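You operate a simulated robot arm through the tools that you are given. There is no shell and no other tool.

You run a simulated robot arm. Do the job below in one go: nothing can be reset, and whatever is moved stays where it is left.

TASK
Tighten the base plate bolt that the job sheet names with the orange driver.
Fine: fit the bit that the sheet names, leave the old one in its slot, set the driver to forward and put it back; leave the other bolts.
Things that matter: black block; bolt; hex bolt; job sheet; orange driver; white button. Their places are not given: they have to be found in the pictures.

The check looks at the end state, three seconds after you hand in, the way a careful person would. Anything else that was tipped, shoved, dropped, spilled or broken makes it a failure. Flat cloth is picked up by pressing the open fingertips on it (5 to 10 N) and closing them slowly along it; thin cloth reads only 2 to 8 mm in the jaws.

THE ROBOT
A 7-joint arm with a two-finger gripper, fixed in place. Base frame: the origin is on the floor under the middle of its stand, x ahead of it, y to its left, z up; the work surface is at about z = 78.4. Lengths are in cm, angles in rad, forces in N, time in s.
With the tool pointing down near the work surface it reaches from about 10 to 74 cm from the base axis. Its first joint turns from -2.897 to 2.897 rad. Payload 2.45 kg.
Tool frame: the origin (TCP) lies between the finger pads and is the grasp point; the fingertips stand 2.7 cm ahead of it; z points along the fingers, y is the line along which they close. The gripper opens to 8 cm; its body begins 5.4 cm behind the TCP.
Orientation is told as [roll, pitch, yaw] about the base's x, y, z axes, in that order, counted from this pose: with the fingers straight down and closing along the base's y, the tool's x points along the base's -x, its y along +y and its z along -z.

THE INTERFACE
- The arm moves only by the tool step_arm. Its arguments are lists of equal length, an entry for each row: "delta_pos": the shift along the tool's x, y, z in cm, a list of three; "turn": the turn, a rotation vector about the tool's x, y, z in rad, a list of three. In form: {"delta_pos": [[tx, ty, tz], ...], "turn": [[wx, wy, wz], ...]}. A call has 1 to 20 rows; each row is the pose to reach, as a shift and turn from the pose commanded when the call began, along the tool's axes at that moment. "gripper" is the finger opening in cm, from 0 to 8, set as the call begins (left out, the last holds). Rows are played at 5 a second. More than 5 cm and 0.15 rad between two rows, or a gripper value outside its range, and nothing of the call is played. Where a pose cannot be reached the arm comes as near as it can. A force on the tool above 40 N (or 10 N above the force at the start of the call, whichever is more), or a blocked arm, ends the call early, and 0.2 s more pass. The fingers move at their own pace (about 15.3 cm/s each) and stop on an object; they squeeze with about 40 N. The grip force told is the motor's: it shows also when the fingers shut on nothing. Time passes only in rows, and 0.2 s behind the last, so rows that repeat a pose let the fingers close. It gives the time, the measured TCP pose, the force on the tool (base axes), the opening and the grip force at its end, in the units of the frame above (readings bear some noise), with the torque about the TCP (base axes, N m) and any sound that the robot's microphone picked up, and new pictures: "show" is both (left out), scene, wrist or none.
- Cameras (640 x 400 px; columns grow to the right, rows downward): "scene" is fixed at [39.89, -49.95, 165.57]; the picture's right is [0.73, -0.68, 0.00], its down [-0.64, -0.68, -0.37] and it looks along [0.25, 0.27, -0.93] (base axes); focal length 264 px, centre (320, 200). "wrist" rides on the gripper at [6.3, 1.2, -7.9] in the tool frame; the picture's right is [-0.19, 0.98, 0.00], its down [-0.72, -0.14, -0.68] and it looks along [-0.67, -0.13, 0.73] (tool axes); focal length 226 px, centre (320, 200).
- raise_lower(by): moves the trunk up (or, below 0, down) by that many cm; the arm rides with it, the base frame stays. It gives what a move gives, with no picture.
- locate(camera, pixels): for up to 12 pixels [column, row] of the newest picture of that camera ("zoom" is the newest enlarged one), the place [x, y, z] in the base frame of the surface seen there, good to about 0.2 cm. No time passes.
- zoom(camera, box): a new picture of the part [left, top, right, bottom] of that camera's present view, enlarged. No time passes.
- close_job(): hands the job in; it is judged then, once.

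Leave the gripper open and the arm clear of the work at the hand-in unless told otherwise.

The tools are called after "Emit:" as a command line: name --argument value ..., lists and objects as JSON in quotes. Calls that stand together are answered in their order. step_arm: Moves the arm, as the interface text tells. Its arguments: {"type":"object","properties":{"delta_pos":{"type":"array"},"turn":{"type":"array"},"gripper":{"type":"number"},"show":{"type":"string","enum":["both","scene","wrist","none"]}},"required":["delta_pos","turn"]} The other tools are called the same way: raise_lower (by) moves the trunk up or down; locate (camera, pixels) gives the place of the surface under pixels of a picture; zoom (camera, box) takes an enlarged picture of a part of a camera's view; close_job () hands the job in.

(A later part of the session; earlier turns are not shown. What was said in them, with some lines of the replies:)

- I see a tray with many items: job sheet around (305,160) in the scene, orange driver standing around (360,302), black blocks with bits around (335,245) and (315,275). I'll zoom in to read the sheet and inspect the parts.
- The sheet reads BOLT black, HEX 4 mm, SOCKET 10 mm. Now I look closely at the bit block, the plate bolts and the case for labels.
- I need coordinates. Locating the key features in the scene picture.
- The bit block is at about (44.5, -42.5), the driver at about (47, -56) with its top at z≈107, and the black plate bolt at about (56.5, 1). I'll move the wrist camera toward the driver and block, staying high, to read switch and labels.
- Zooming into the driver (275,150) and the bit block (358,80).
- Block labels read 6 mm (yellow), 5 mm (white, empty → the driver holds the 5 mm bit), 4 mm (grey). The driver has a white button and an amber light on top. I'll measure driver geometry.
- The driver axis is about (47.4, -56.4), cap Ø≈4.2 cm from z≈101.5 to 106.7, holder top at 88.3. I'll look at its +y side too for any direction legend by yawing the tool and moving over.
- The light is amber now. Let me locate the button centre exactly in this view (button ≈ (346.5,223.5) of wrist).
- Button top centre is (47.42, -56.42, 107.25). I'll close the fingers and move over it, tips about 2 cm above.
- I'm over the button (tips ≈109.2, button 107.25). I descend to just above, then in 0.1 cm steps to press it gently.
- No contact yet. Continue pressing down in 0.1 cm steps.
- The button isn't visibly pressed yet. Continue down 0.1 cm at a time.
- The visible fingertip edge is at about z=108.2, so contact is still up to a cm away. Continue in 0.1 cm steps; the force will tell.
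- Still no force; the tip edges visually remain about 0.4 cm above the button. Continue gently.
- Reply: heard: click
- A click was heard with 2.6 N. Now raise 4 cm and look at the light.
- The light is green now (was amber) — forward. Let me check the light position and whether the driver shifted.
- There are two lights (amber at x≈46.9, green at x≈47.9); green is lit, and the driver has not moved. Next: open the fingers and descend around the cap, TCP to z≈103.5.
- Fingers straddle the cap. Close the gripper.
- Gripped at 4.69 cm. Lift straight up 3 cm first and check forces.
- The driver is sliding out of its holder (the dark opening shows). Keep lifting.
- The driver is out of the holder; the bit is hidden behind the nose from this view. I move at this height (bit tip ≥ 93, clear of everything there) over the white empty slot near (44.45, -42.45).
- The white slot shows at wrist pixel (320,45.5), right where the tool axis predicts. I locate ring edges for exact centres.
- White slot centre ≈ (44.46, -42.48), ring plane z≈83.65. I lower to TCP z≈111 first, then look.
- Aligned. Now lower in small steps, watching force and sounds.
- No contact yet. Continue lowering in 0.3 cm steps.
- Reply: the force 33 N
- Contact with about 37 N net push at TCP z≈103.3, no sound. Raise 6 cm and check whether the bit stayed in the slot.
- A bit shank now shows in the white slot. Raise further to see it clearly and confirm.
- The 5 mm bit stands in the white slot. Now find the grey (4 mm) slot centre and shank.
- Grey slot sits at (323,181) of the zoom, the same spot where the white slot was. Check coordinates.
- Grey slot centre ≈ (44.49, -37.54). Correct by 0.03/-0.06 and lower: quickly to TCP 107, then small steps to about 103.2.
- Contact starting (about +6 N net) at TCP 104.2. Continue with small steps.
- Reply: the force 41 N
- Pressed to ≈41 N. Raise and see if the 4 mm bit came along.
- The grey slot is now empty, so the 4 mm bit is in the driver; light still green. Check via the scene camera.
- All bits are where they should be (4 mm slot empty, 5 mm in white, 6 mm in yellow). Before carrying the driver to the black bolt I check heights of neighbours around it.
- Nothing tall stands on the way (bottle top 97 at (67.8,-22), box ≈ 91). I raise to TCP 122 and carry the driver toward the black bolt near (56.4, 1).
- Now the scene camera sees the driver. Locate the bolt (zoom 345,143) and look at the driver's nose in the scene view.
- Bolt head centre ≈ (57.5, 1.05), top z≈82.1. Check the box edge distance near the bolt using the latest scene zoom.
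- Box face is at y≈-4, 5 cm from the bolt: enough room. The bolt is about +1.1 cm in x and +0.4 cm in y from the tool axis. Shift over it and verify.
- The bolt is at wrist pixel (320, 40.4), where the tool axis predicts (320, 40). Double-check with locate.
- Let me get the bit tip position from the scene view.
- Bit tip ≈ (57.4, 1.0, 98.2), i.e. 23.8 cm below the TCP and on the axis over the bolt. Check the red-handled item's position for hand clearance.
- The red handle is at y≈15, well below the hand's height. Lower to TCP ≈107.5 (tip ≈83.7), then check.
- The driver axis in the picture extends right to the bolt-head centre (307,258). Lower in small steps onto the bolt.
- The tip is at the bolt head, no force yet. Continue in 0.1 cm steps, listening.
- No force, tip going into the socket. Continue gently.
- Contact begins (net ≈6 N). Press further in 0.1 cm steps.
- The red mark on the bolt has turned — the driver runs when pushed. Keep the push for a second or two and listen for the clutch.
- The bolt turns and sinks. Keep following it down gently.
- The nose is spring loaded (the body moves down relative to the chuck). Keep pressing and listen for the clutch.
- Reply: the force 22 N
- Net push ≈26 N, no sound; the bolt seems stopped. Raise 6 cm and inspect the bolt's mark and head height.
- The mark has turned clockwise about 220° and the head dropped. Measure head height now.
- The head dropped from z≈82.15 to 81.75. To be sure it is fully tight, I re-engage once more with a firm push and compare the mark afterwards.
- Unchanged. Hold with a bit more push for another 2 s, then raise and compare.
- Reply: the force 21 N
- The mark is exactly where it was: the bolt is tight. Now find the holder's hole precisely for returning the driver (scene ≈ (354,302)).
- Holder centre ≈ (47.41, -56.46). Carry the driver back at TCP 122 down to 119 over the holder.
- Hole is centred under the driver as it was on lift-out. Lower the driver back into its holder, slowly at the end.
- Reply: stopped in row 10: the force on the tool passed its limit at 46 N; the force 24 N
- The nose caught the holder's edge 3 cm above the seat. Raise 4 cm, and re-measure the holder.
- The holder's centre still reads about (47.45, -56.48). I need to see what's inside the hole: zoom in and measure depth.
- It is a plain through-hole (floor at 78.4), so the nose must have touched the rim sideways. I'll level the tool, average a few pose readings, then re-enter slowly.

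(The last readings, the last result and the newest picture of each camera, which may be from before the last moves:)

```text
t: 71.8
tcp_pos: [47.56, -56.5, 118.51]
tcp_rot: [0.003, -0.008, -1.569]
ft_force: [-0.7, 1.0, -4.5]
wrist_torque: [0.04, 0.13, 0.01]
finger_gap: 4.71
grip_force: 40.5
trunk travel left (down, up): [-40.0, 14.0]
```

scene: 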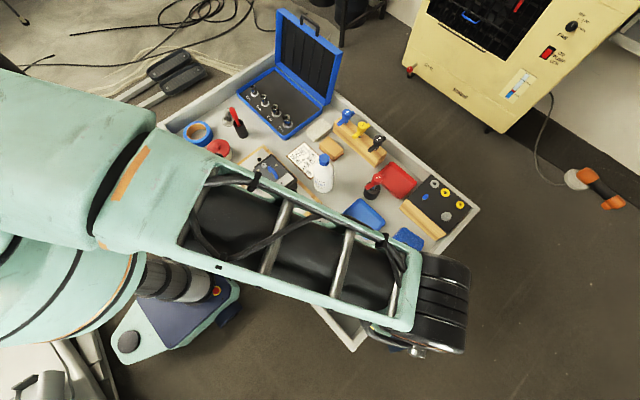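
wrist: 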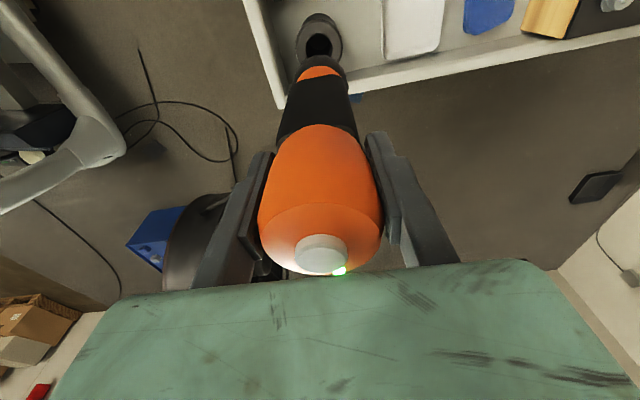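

Level the tool, centre it at (47.44, -56.46), and lower to TCP 110.5 first.

Emit:
step_arm --delta_pos '[[0.03, -0.13, 0], [0.03, -0.13, 1], [0.03, -0.13, 2], [0.03, -0.13, 3], [0.03, -0.13, 4], [0.03, -0.13, 5], [0.03, -0.13, 6], [0.03, -0.13, 7], [0.03, -0.13, 7.5], [0.03, -0.13, 8], [0.03, -0.13, 8]]' --turn '[[0.007, -0.003, 0.001], [0.007, -0.003, 0.001], [0.007, -0.003, 0.001], [0.007, -0.003, 0.001], [0.007, -0.003, 0.001], [0.007, -0.003, 0.001], [0.007, -0.003, 0.001], [0.007, -0.003, 0.001], [0.007, -0.003, 0.001], [0.007, -0.003, 0.001], [0.007, -0.003, 0.001]]' --show "wrist"

Emit:
zoom --camera "wrist" --box '[260, 0, 380, 130]'

```text
t: 74.2
tcp_pos: [47.52, -56.63, 110.63]
tcp_rot: [-0.003, -0.008, -1.569]
ft_force: [0.6, 0.9, -5.1]
wrist_torque: [0.03, -0.17, 0.01]
finger_gap: 4.69
grip_force: 39.9
trunk travel left (down, up): [-40.0, 14.0]
```

wrist: 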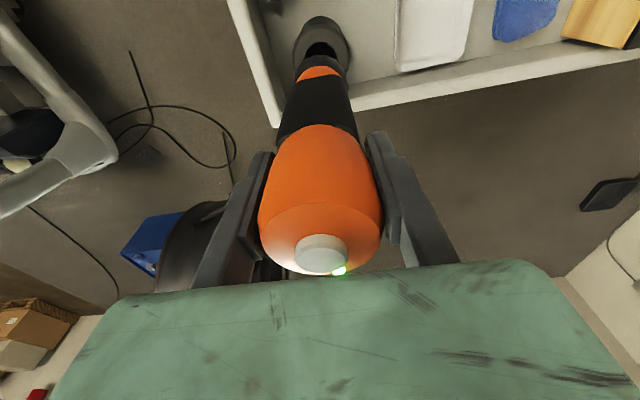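

```text
3.08 times, centred on (320, 65) of wrist
```

zoom: 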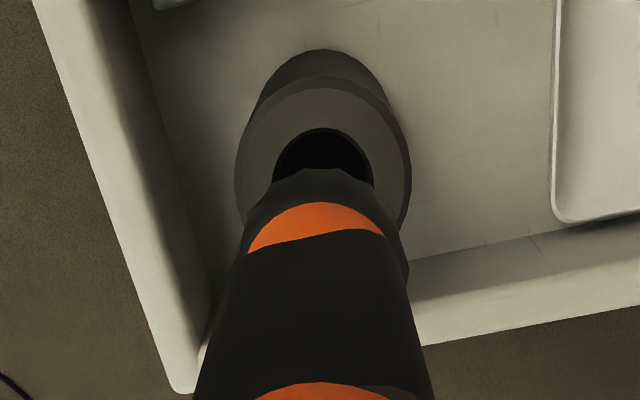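

The tilt mapping was crossed (pitch got no correction). I correct it: roll≈-0.003, pitch≈-0.008, and take readings.

Emit:
step_arm --delta_pos '[[0, 0, 0], [0, 0, 0], [0, 0, 0]]' --turn '[[-0.003, 0.008, 0.002], [-0.003, 0.008, 0.002], [-0.003, 0.008, 0.002]]' --show "none"

Emit:
step_arm --delta_pos '[[0, 0, 0]]' --turn '[[0, 0, 0]]' --show "none"

Emit:
step_arm --delta_pos '[[0, 0, 0]]' --turn '[[0, 0, 0]]' --show "none"

Emit:
step_arm --delta_pos '[[0, 0, 0]]' --turn '[[0, 0, 0]]' --show "wrist"

Emit:
zoom --camera "wrist" --box '[260, 0, 380, 130]'

```text
t: 75.0
tcp_pos: [47.45, -56.65, 110.56]
tcp_rot: [-0.002, -0.003, -1.57]
ft_force: [0.5, -0.4, -4.8]
wrist_torque: [0.02, -0.13, -0.01]
finger_gap: 4.68
grip_force: 39.8
trunk travel left (down, up): [-40.0, 14.0]
```

```text
t: 75.3
tcp_pos: [47.36, -56.59, 110.63]
tcp_rot: [-0.001, 0.0, -1.571]
ft_force: [0.6, -0.8, -5.2]
wrist_torque: [0.02, -0.13, -0.01]
finger_gap: 4.69
grip_force: 39.9
trunk travel left (down, up): [-40.0, 14.0]
```

```text
t: 75.8
tcp_pos: [47.4, -56.64, 110.65]
tcp_rot: [-0.002, -0.001, -1.572]
ft_force: [0.6, -1.4, -5.0]
wrist_torque: [0.05, -0.18, 0.0]
finger_gap: 4.69
grip_force: 39.8
trunk travel left (down, up): [-40.0, 14.0]
```

```text
t: 76.2
tcp_pos: [47.37, -56.65, 110.61]
tcp_rot: [-0.002, -0.001, -1.569]
ft_force: [1.0, -0.2, -4.9]
wrist_torque: [-0.01, -0.16, 0.05]
finger_gap: 4.7
grip_force: 39.7
trunk travel left (down, up): [-40.0, 14.0]
```

wrist: 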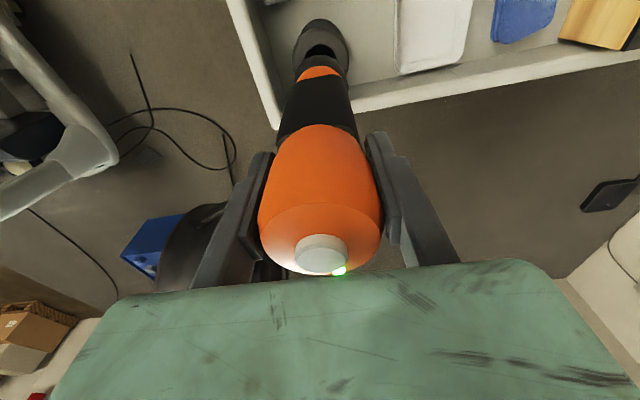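

```text
3.08 times, centred on (320, 65) of wrist
```

zoom: 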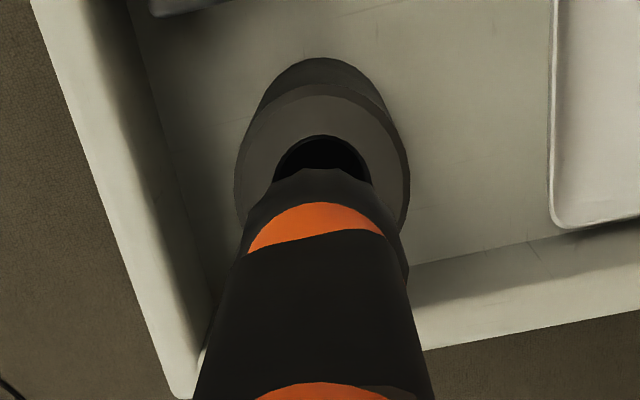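

Level now. Compared with the lift-out picture at the same height the hole sits ~3 px higher, i.e. I need +0.24 cm in y. Shift, then lower slowly in 0.4 cm rows to TCP ≈107.5.

Emit:
step_arm --delta_pos '[[0.24, 0.03, 0], [0.24, 0.03, 0], [0.24, 0.03, 0.4], [0.24, 0.03, 0.8], [0.24, 0.03, 1.2], [0.24, 0.03, 1.6], [0.24, 0.03, 2.0], [0.24, 0.03, 2.4], [0.24, 0.03, 2.8], [0.24, 0.03, 3.1], [0.24, 0.03, 3.1]]' --turn '[[0, 0, 0], [0, 0, 0], [0, 0, 0], [0, 0, 0], [0, 0, 0], [0, 0, 0], [0, 0, 0], [0, 0, 0], [0, 0, 0], [0, 0, 0], [0, 0, 0]]' --show "wrist"

Emit:
zoom --camera "wrist" --box '[260, 0, 380, 130]'

```text
t: 78.5
tcp_pos: [47.39, -56.28, 107.43]
tcp_rot: [-0.002, -0.002, -1.572]
ft_force: [0.6, -0.7, -5.5]
wrist_torque: [-0.04, -0.12, 0.01]
finger_gap: 4.69
grip_force: 40.1
trunk travel left (down, up): [-40.0, 14.0]
```

wrist: 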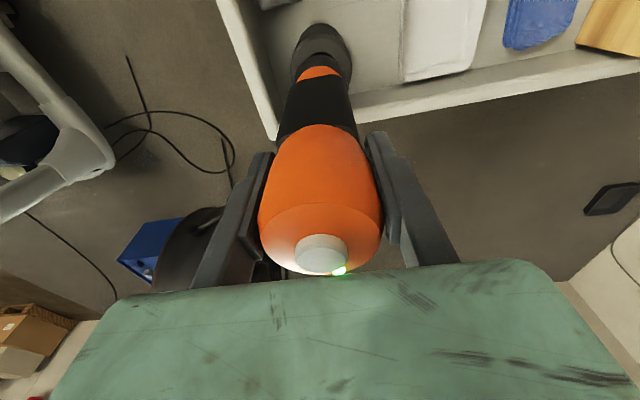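

```text
3.08 times, centred on (320, 65) of wrist
```

zoom: 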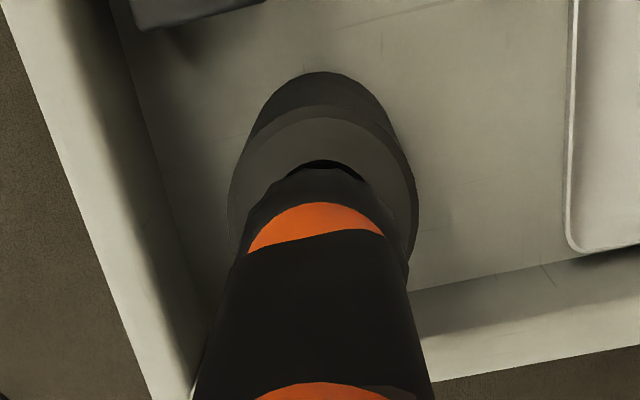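

Aligned and free of force. Continue slowly by 0.3 cm rows to TCP ≈104.7.

Emit:
step_arm --delta_pos '[[0, 0, 0.3], [0, 0, 0.6], [0, 0, 0.9], [0, 0, 1.2], [0, 0, 1.5], [0, 0, 1.8], [0, 0, 2.1], [0, 0, 2.4], [0, 0, 2.7], [0, 0, 2.7]]' --turn '[[0, 0, 0], [0, 0, 0], [0, 0, 0], [0, 0, 0], [0, 0, 0], [0, 0, 0], [0, 0, 0], [0, 0, 0], [0, 0, 0], [0, 0, 0]]' --show "wrist"

Emit:
zoom --camera "wrist" --box '[260, 0, 380, 130]'

```text
t: 80.8
tcp_pos: [47.44, -56.26, 104.67]
tcp_rot: [-0.002, -0.001, -1.57]
ft_force: [0.7, -0.1, -5.4]
wrist_torque: [-0.01, -0.16, 0.03]
finger_gap: 4.7
grip_force: 40.4
trunk travel left (down, up): [-40.0, 14.0]
```

wrist: 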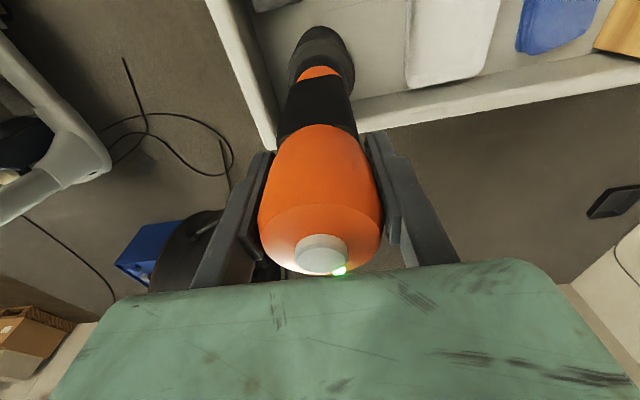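

```text
3.08 times, centred on (320, 65) of wrist
```

zoom: 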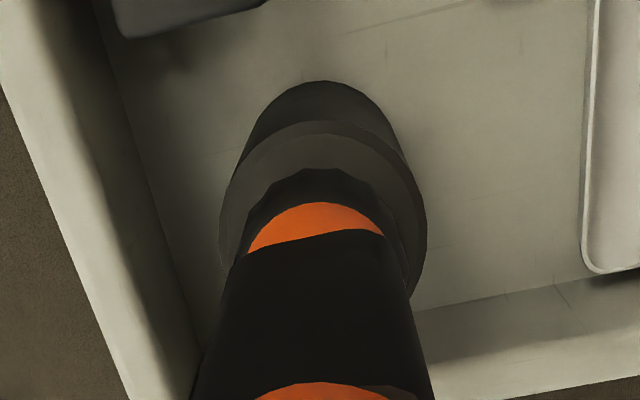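

Past the earlier jam without force. Lower the last ~1.1 cm in 0.15 cm rows to the seat at 103.5.

Emit:
step_arm --delta_pos '[[0, 0, 0.15], [0, 0, 0.3], [0, 0, 0.45], [0, 0, 0.6], [0, 0, 0.75], [0, 0, 0.9], [0, 0, 1.05], [0, 0, 1.15], [0, 0, 1.15]]' --turn '[[0, 0, 0], [0, 0, 0], [0, 0, 0], [0, 0, 0], [0, 0, 0], [0, 0, 0], [0, 0, 0], [0, 0, 0], [0, 0, 0]]' --show "wrist"

Emit:
zoom --camera "wrist" --box '[260, 0, 380, 130]'

```text
t: 82.8
tcp_pos: [47.43, -56.18, 103.59]
tcp_rot: [-0.001, -0.001, -1.572]
ft_force: [0.6, -0.3, -4.7]
wrist_torque: [-0.01, -0.15, -0.02]
finger_gap: 4.69
grip_force: 39.9
trunk travel left (down, up): [-40.0, 14.0]
```

wrist: 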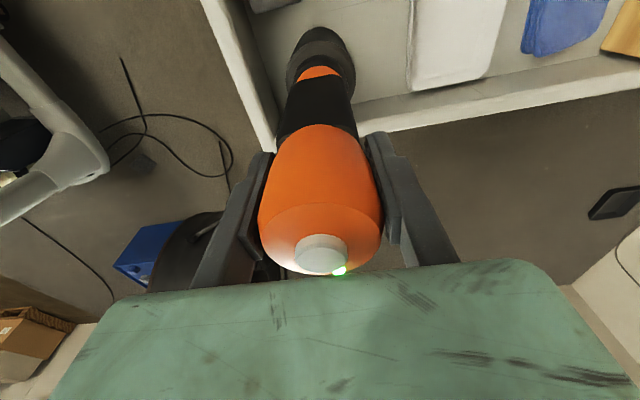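

```text
3.08 times, centred on (320, 65) of wrist
```

zoom: 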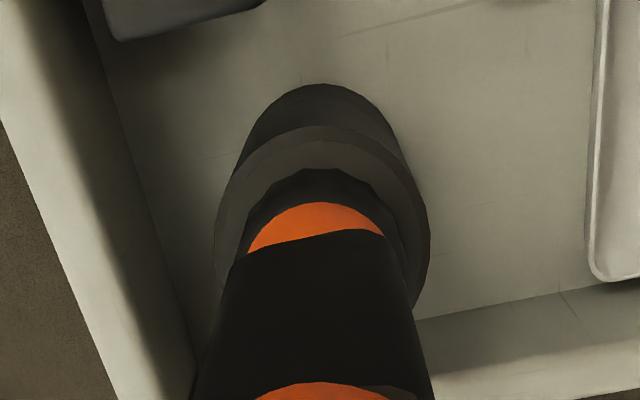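

Weight still on the arm; the seat is just below. Nudge y by -0.12 and lower in 0.1 cm rows until the holder takes the weight.

Emit:
step_arm --delta_pos '[[-0.12, 0, 0], [-0.12, 0, 0.1], [-0.12, 0, 0.2], [-0.12, 0, 0.2]]' --turn '[[0, 0, 0], [0, 0, 0], [0, 0, 0], [0, 0, 0]]' --show "none"

Emit:
step_arm --delta_pos '[[0, 0, 0.1], [0, 0, 0.1]]' --turn '[[0, 0, 0], [0, 0, 0]]' --show "none"

```text
t: 83.8
tcp_pos: [47.42, -56.52, 103.46]
tcp_rot: [0.0, -0.002, -1.571]
ft_force: [-0.4, -0.3, -1.6]
wrist_torque: [-0.11, 0.27, -0.04]
finger_gap: 4.7
grip_force: 39.6
trunk travel left (down, up): [-40.0, 14.0]
```

```text
t: 84.3
tcp_pos: [47.51, -56.46, 103.5]
tcp_rot: [0.0, -0.005, -1.571]
ft_force: [1.9, 0.9, 7.2]
wrist_torque: [-0.17, -0.33, 0.09]
finger_gap: 4.7
grip_force: 40.3
trunk travel left (down, up): [-40.0, 14.0]
```

Seated at 103.5, the same height as at the start. Relax by 0.1 cm, then open the gripper.

Emit:
step_arm --delta_pos '[[0, 0, -0.08], [0, 0, -0.08]]' --turn '[[0, 0, 0], [0, 0, 0]]' --show "none"

Emit:
step_arm --delta_pos '[[0, 0, 0], [0, 0, 0], [0, 0, 0], [0, 0, 0]]' --turn '[[0, 0, 0], [0, 0, 0], [0, 0, 0], [0, 0, 0]]' --gripper 8 --show "wrist"

```text
t: 85.0
tcp_pos: [47.4, -56.33, 103.52]
tcp_rot: [-0.001, -0.001, -1.571]
ft_force: [0.8, -1.6, 4.8]
wrist_torque: [-0.54, 0.38, -0.1]
finger_gap: 4.67
grip_force: 39.8
trunk travel left (down, up): [-40.0, 14.0]
```

```text
t: 86.0
tcp_pos: [47.57, -56.41, 103.42]
tcp_rot: [-0.002, -0.002, -1.572]
ft_force: [0.0, 0.5, 0.1]
wrist_torque: [0.02, 0.03, -0.01]
finger_gap: 8.0
grip_force: 0.1
trunk travel left (down, up): [-40.0, 14.0]
```

wrist: 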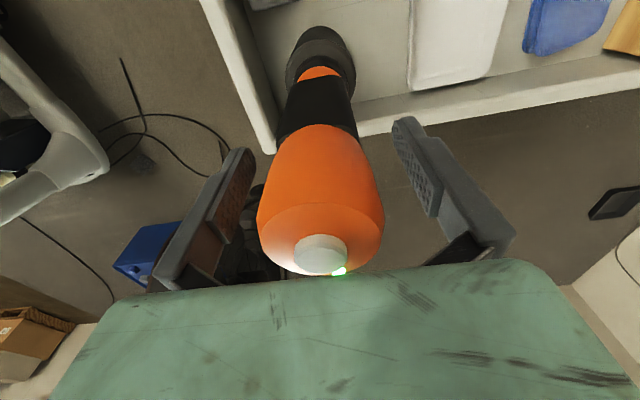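

Released; the driver stands in the holder with the green light. Raise straight up.

Emit:
step_arm --delta_pos '[[0, 0, -1], [0, 0, -3], [0, 0, -5], [0, 0, -7.5], [0, 0, -10], [0, 0, -12.5], [0, 0, -15]]' --turn '[[0, 0, 0], [0, 0, 0], [0, 0, 0], [0, 0, 0], [0, 0, 0], [0, 0, 0], [0, 0, 0]]'

Emit:
zoom --camera "wrist" --box '[260, 0, 380, 160]'

```text
t: 87.5
tcp_pos: [47.56, -56.39, 118.45]
tcp_rot: [-0.001, -0.002, -1.571]
ft_force: [-0.5, 0.2, 0.1]
wrist_torque: [0.01, 0.0, -0.01]
finger_gap: 8.0
grip_force: 0.0
trunk travel left (down, up): [-40.0, 14.0]
```

scene: 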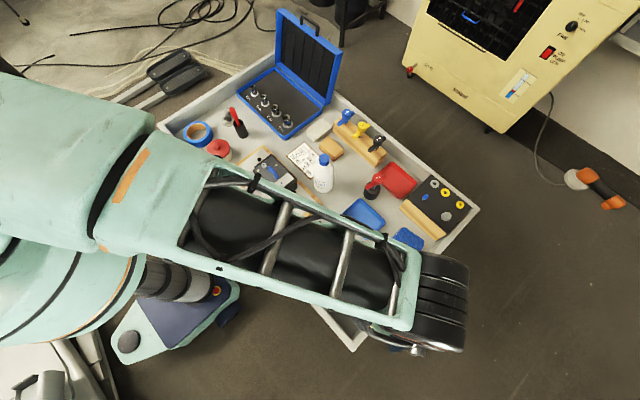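
wrist: 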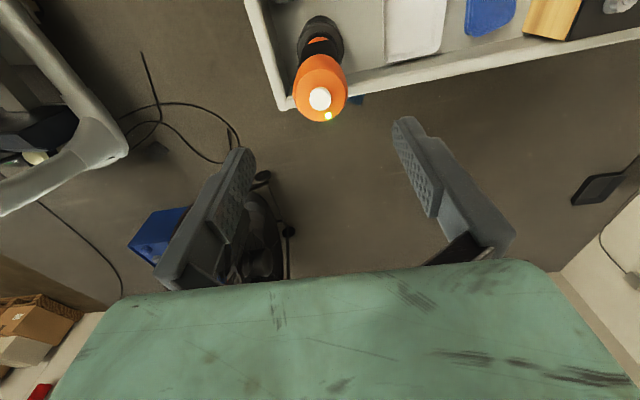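

```text
2.50 times, centred on (320, 80) of wrist
```

zoom: 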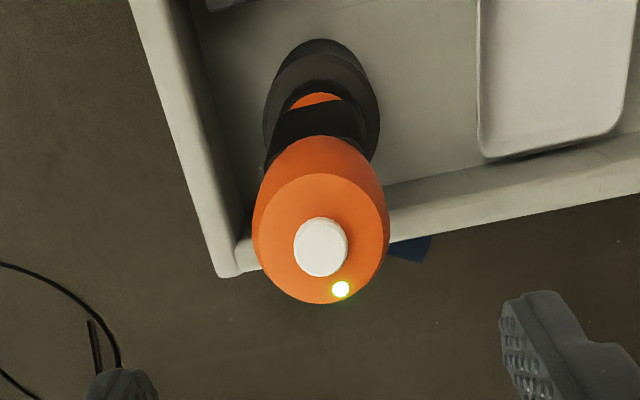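

The driver stands upright in its holder, green light on. Move the arm up and away, then inspect the whole scene.

Emit:
step_arm --delta_pos '[[3, 0, -2], [7, 0, -4], [11, 0, -6], [15, 0, -8], [19, 0, -10], [23, 0, -11.5], [27, 0, -13], [31, 0, -14], [35, 0, -14.5], [39, 0, -14.5], [43, 0, -14.5], [47, 0, -14.5], [51, 0, -14.5]]' --turn '[[0, 0, 0], [0, 0, 0], [0, 0, 0], [0, 0, 0], [0, 0, 0], [0, 0, 0], [0, 0, 0], [0, 0, 0], [0, 0, 0], [0, 0, 0], [0, 0, 0], [0, 0, 0], [0, 0, 0]]'

Emit:
zoom --camera "scene" --box '[280, 210, 400, 330]'

Emit:
zoom --camera "scene" --box '[210, 140, 330, 250]'

Emit:
zoom --camera "scene" --box '[330, 280, 390, 320]'

```text
t: 90.3
tcp_pos: [47.66, -5.15, 132.87]
tcp_rot: [0.001, -0.002, -1.572]
ft_force: [0.7, 1.1, -0.3]
wrist_torque: [-0.03, -0.01, -0.03]
finger_gap: 8.0
grip_force: 0.2
trunk travel left (down, up): [-40.0, 14.0]
```

scene: 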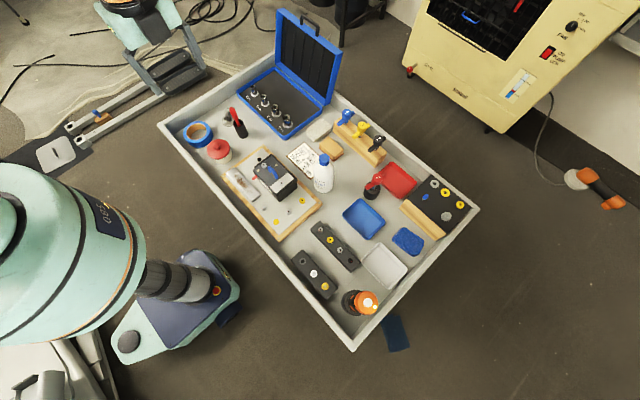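
wrist: 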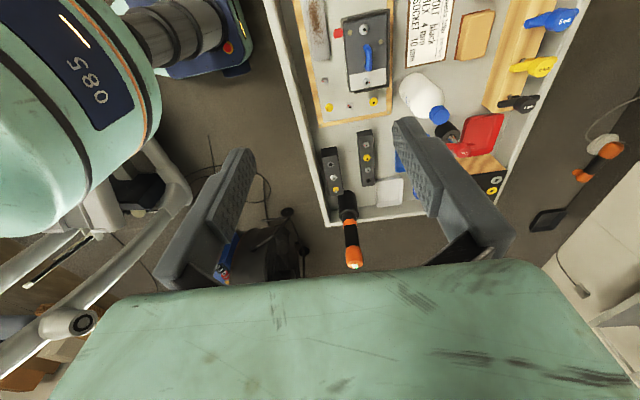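

```text
3.33 times, centred on (340, 270) of scene
```

zoom: 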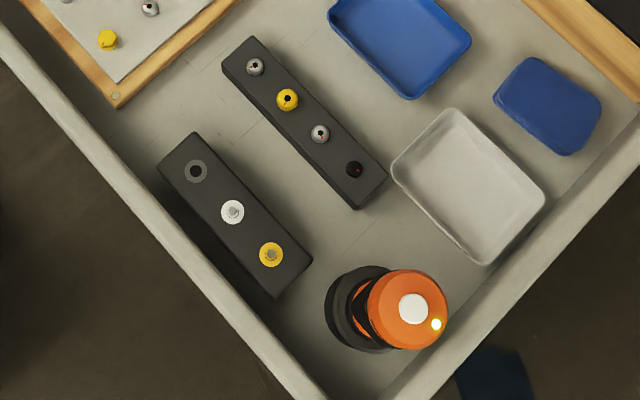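

```text
3.64 times, centred on (270, 195) of scene
```

zoom: 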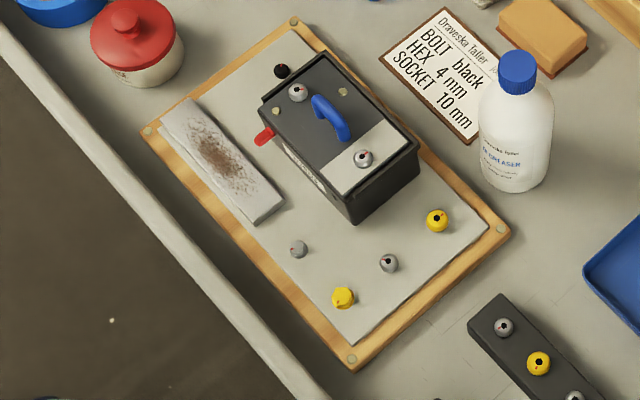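

```text
10.00 times, centred on (360, 300) of scene
```

zoom: 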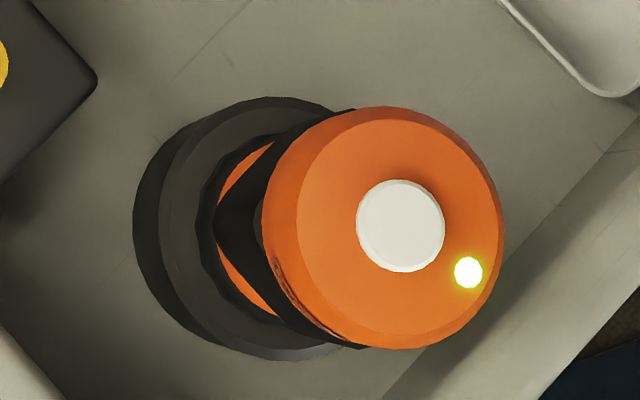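

Everything stands as it should. As a last check I compare the tightened bolt's head height above the plate with other bolts.

Emit:
zoom --camera "scene" --box '[252, 150, 268, 166]'

Emit:
locate --camera "zoom" --pixels '[[308, 218], [300, 215], [320, 215], [280, 260], [340, 180], [310, 262]]'

Emit:
locate --camera "scene" --pixels '[[344.3, 239.5], [346, 239.7], [338, 232], [340, 240], [335.5, 229.5], [344.5, 250]]'

Emit:
zoom --camera "scene" --box '[335, 230, 355, 250]'

```text
16.00 times, centred on (260, 158) of scene
```

zoom: 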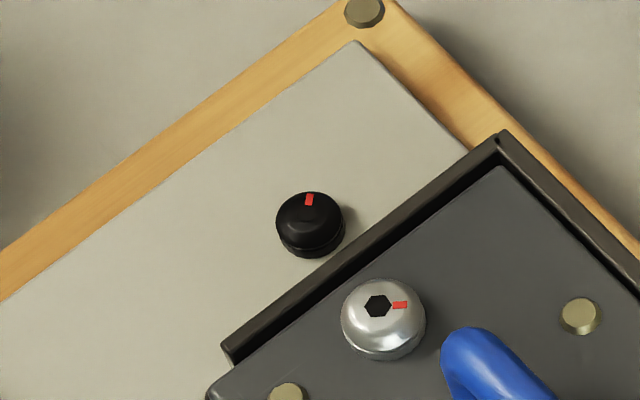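

```text
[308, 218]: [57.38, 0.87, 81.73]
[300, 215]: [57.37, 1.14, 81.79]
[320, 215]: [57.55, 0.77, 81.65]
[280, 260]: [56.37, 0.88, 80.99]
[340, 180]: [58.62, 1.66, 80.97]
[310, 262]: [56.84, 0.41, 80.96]
```

```text
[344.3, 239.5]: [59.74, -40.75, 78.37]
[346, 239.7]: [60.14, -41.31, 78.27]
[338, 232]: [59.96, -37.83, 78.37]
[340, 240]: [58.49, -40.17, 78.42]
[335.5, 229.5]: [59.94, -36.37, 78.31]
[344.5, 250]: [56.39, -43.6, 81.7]
```

```text
16.00 times, centred on (345, 240) of scene
```

zoom: 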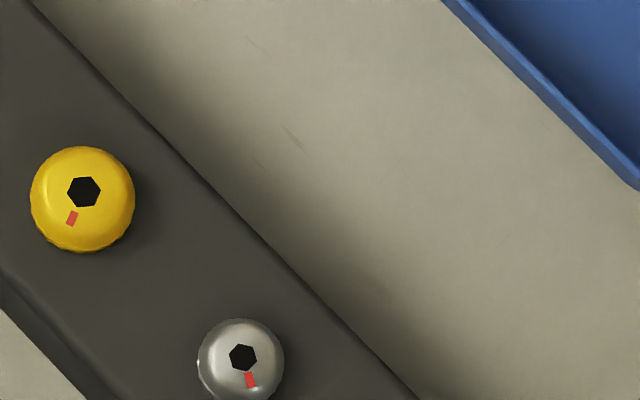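

Emit:
zoom --camera "scene" --box '[340, 250, 360, 270]'

Emit:
locate --camera "scene" --pixels '[[350.2, 260.3], [349.8, 261], [346, 263], [353, 264], [350.6, 260.5]]'

```text
16.00 times, centred on (350, 260) of scene
```

zoom: 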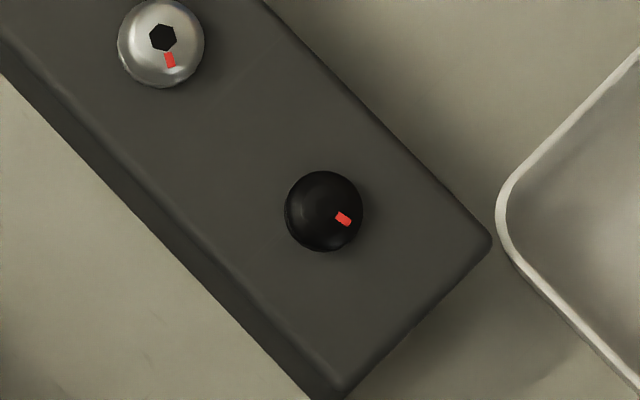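

```text
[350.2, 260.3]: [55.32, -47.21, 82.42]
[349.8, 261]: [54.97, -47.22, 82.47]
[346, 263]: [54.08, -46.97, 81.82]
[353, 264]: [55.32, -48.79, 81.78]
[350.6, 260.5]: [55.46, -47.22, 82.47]
```

The tightened bolt's head now stands 0.7 cm above the plate, the same as the seated spare bolt (it was 1.15 cm before). The 5 mm bit is in its slot, the 4 mm bit is in the driver, the driver is on forward (green) and back in its holder. The gripper is open and the arm is clear, so I hand in the job.

Emit:
close_job

```text
The job is handed in.
```

The job is done and handed in: the black base plate bolt is tightened with the orange driver and the 4 mm hex bit the job sheet names.

- **Bolt:** it turned clockwise and its head dropped about 0.4 cm. It now stands about 0.7 cm above the plate, the same as the seated spare black bolt. A second firm push moved it no further. I heard no clutch click, so I'm relying on that stop as the sign it is tight.
- **Bits:** the old 5 mm bit is in its white slot and the 4 mm bit is in the driver. The 6 mm bit was not touched.
- **Driver:** it is set to forward (green light) and back upright in its holder.
- **Return to the holder:** on the first try the driver's nose caught the rim and the arm stopped at 46 N. I backed off, realigned and lowered it slowly. It seated at its original height, and the holder did not measurably move.

The other bolts and loose items look as they did at the start. The gripper is open and the arm is clear of the work.
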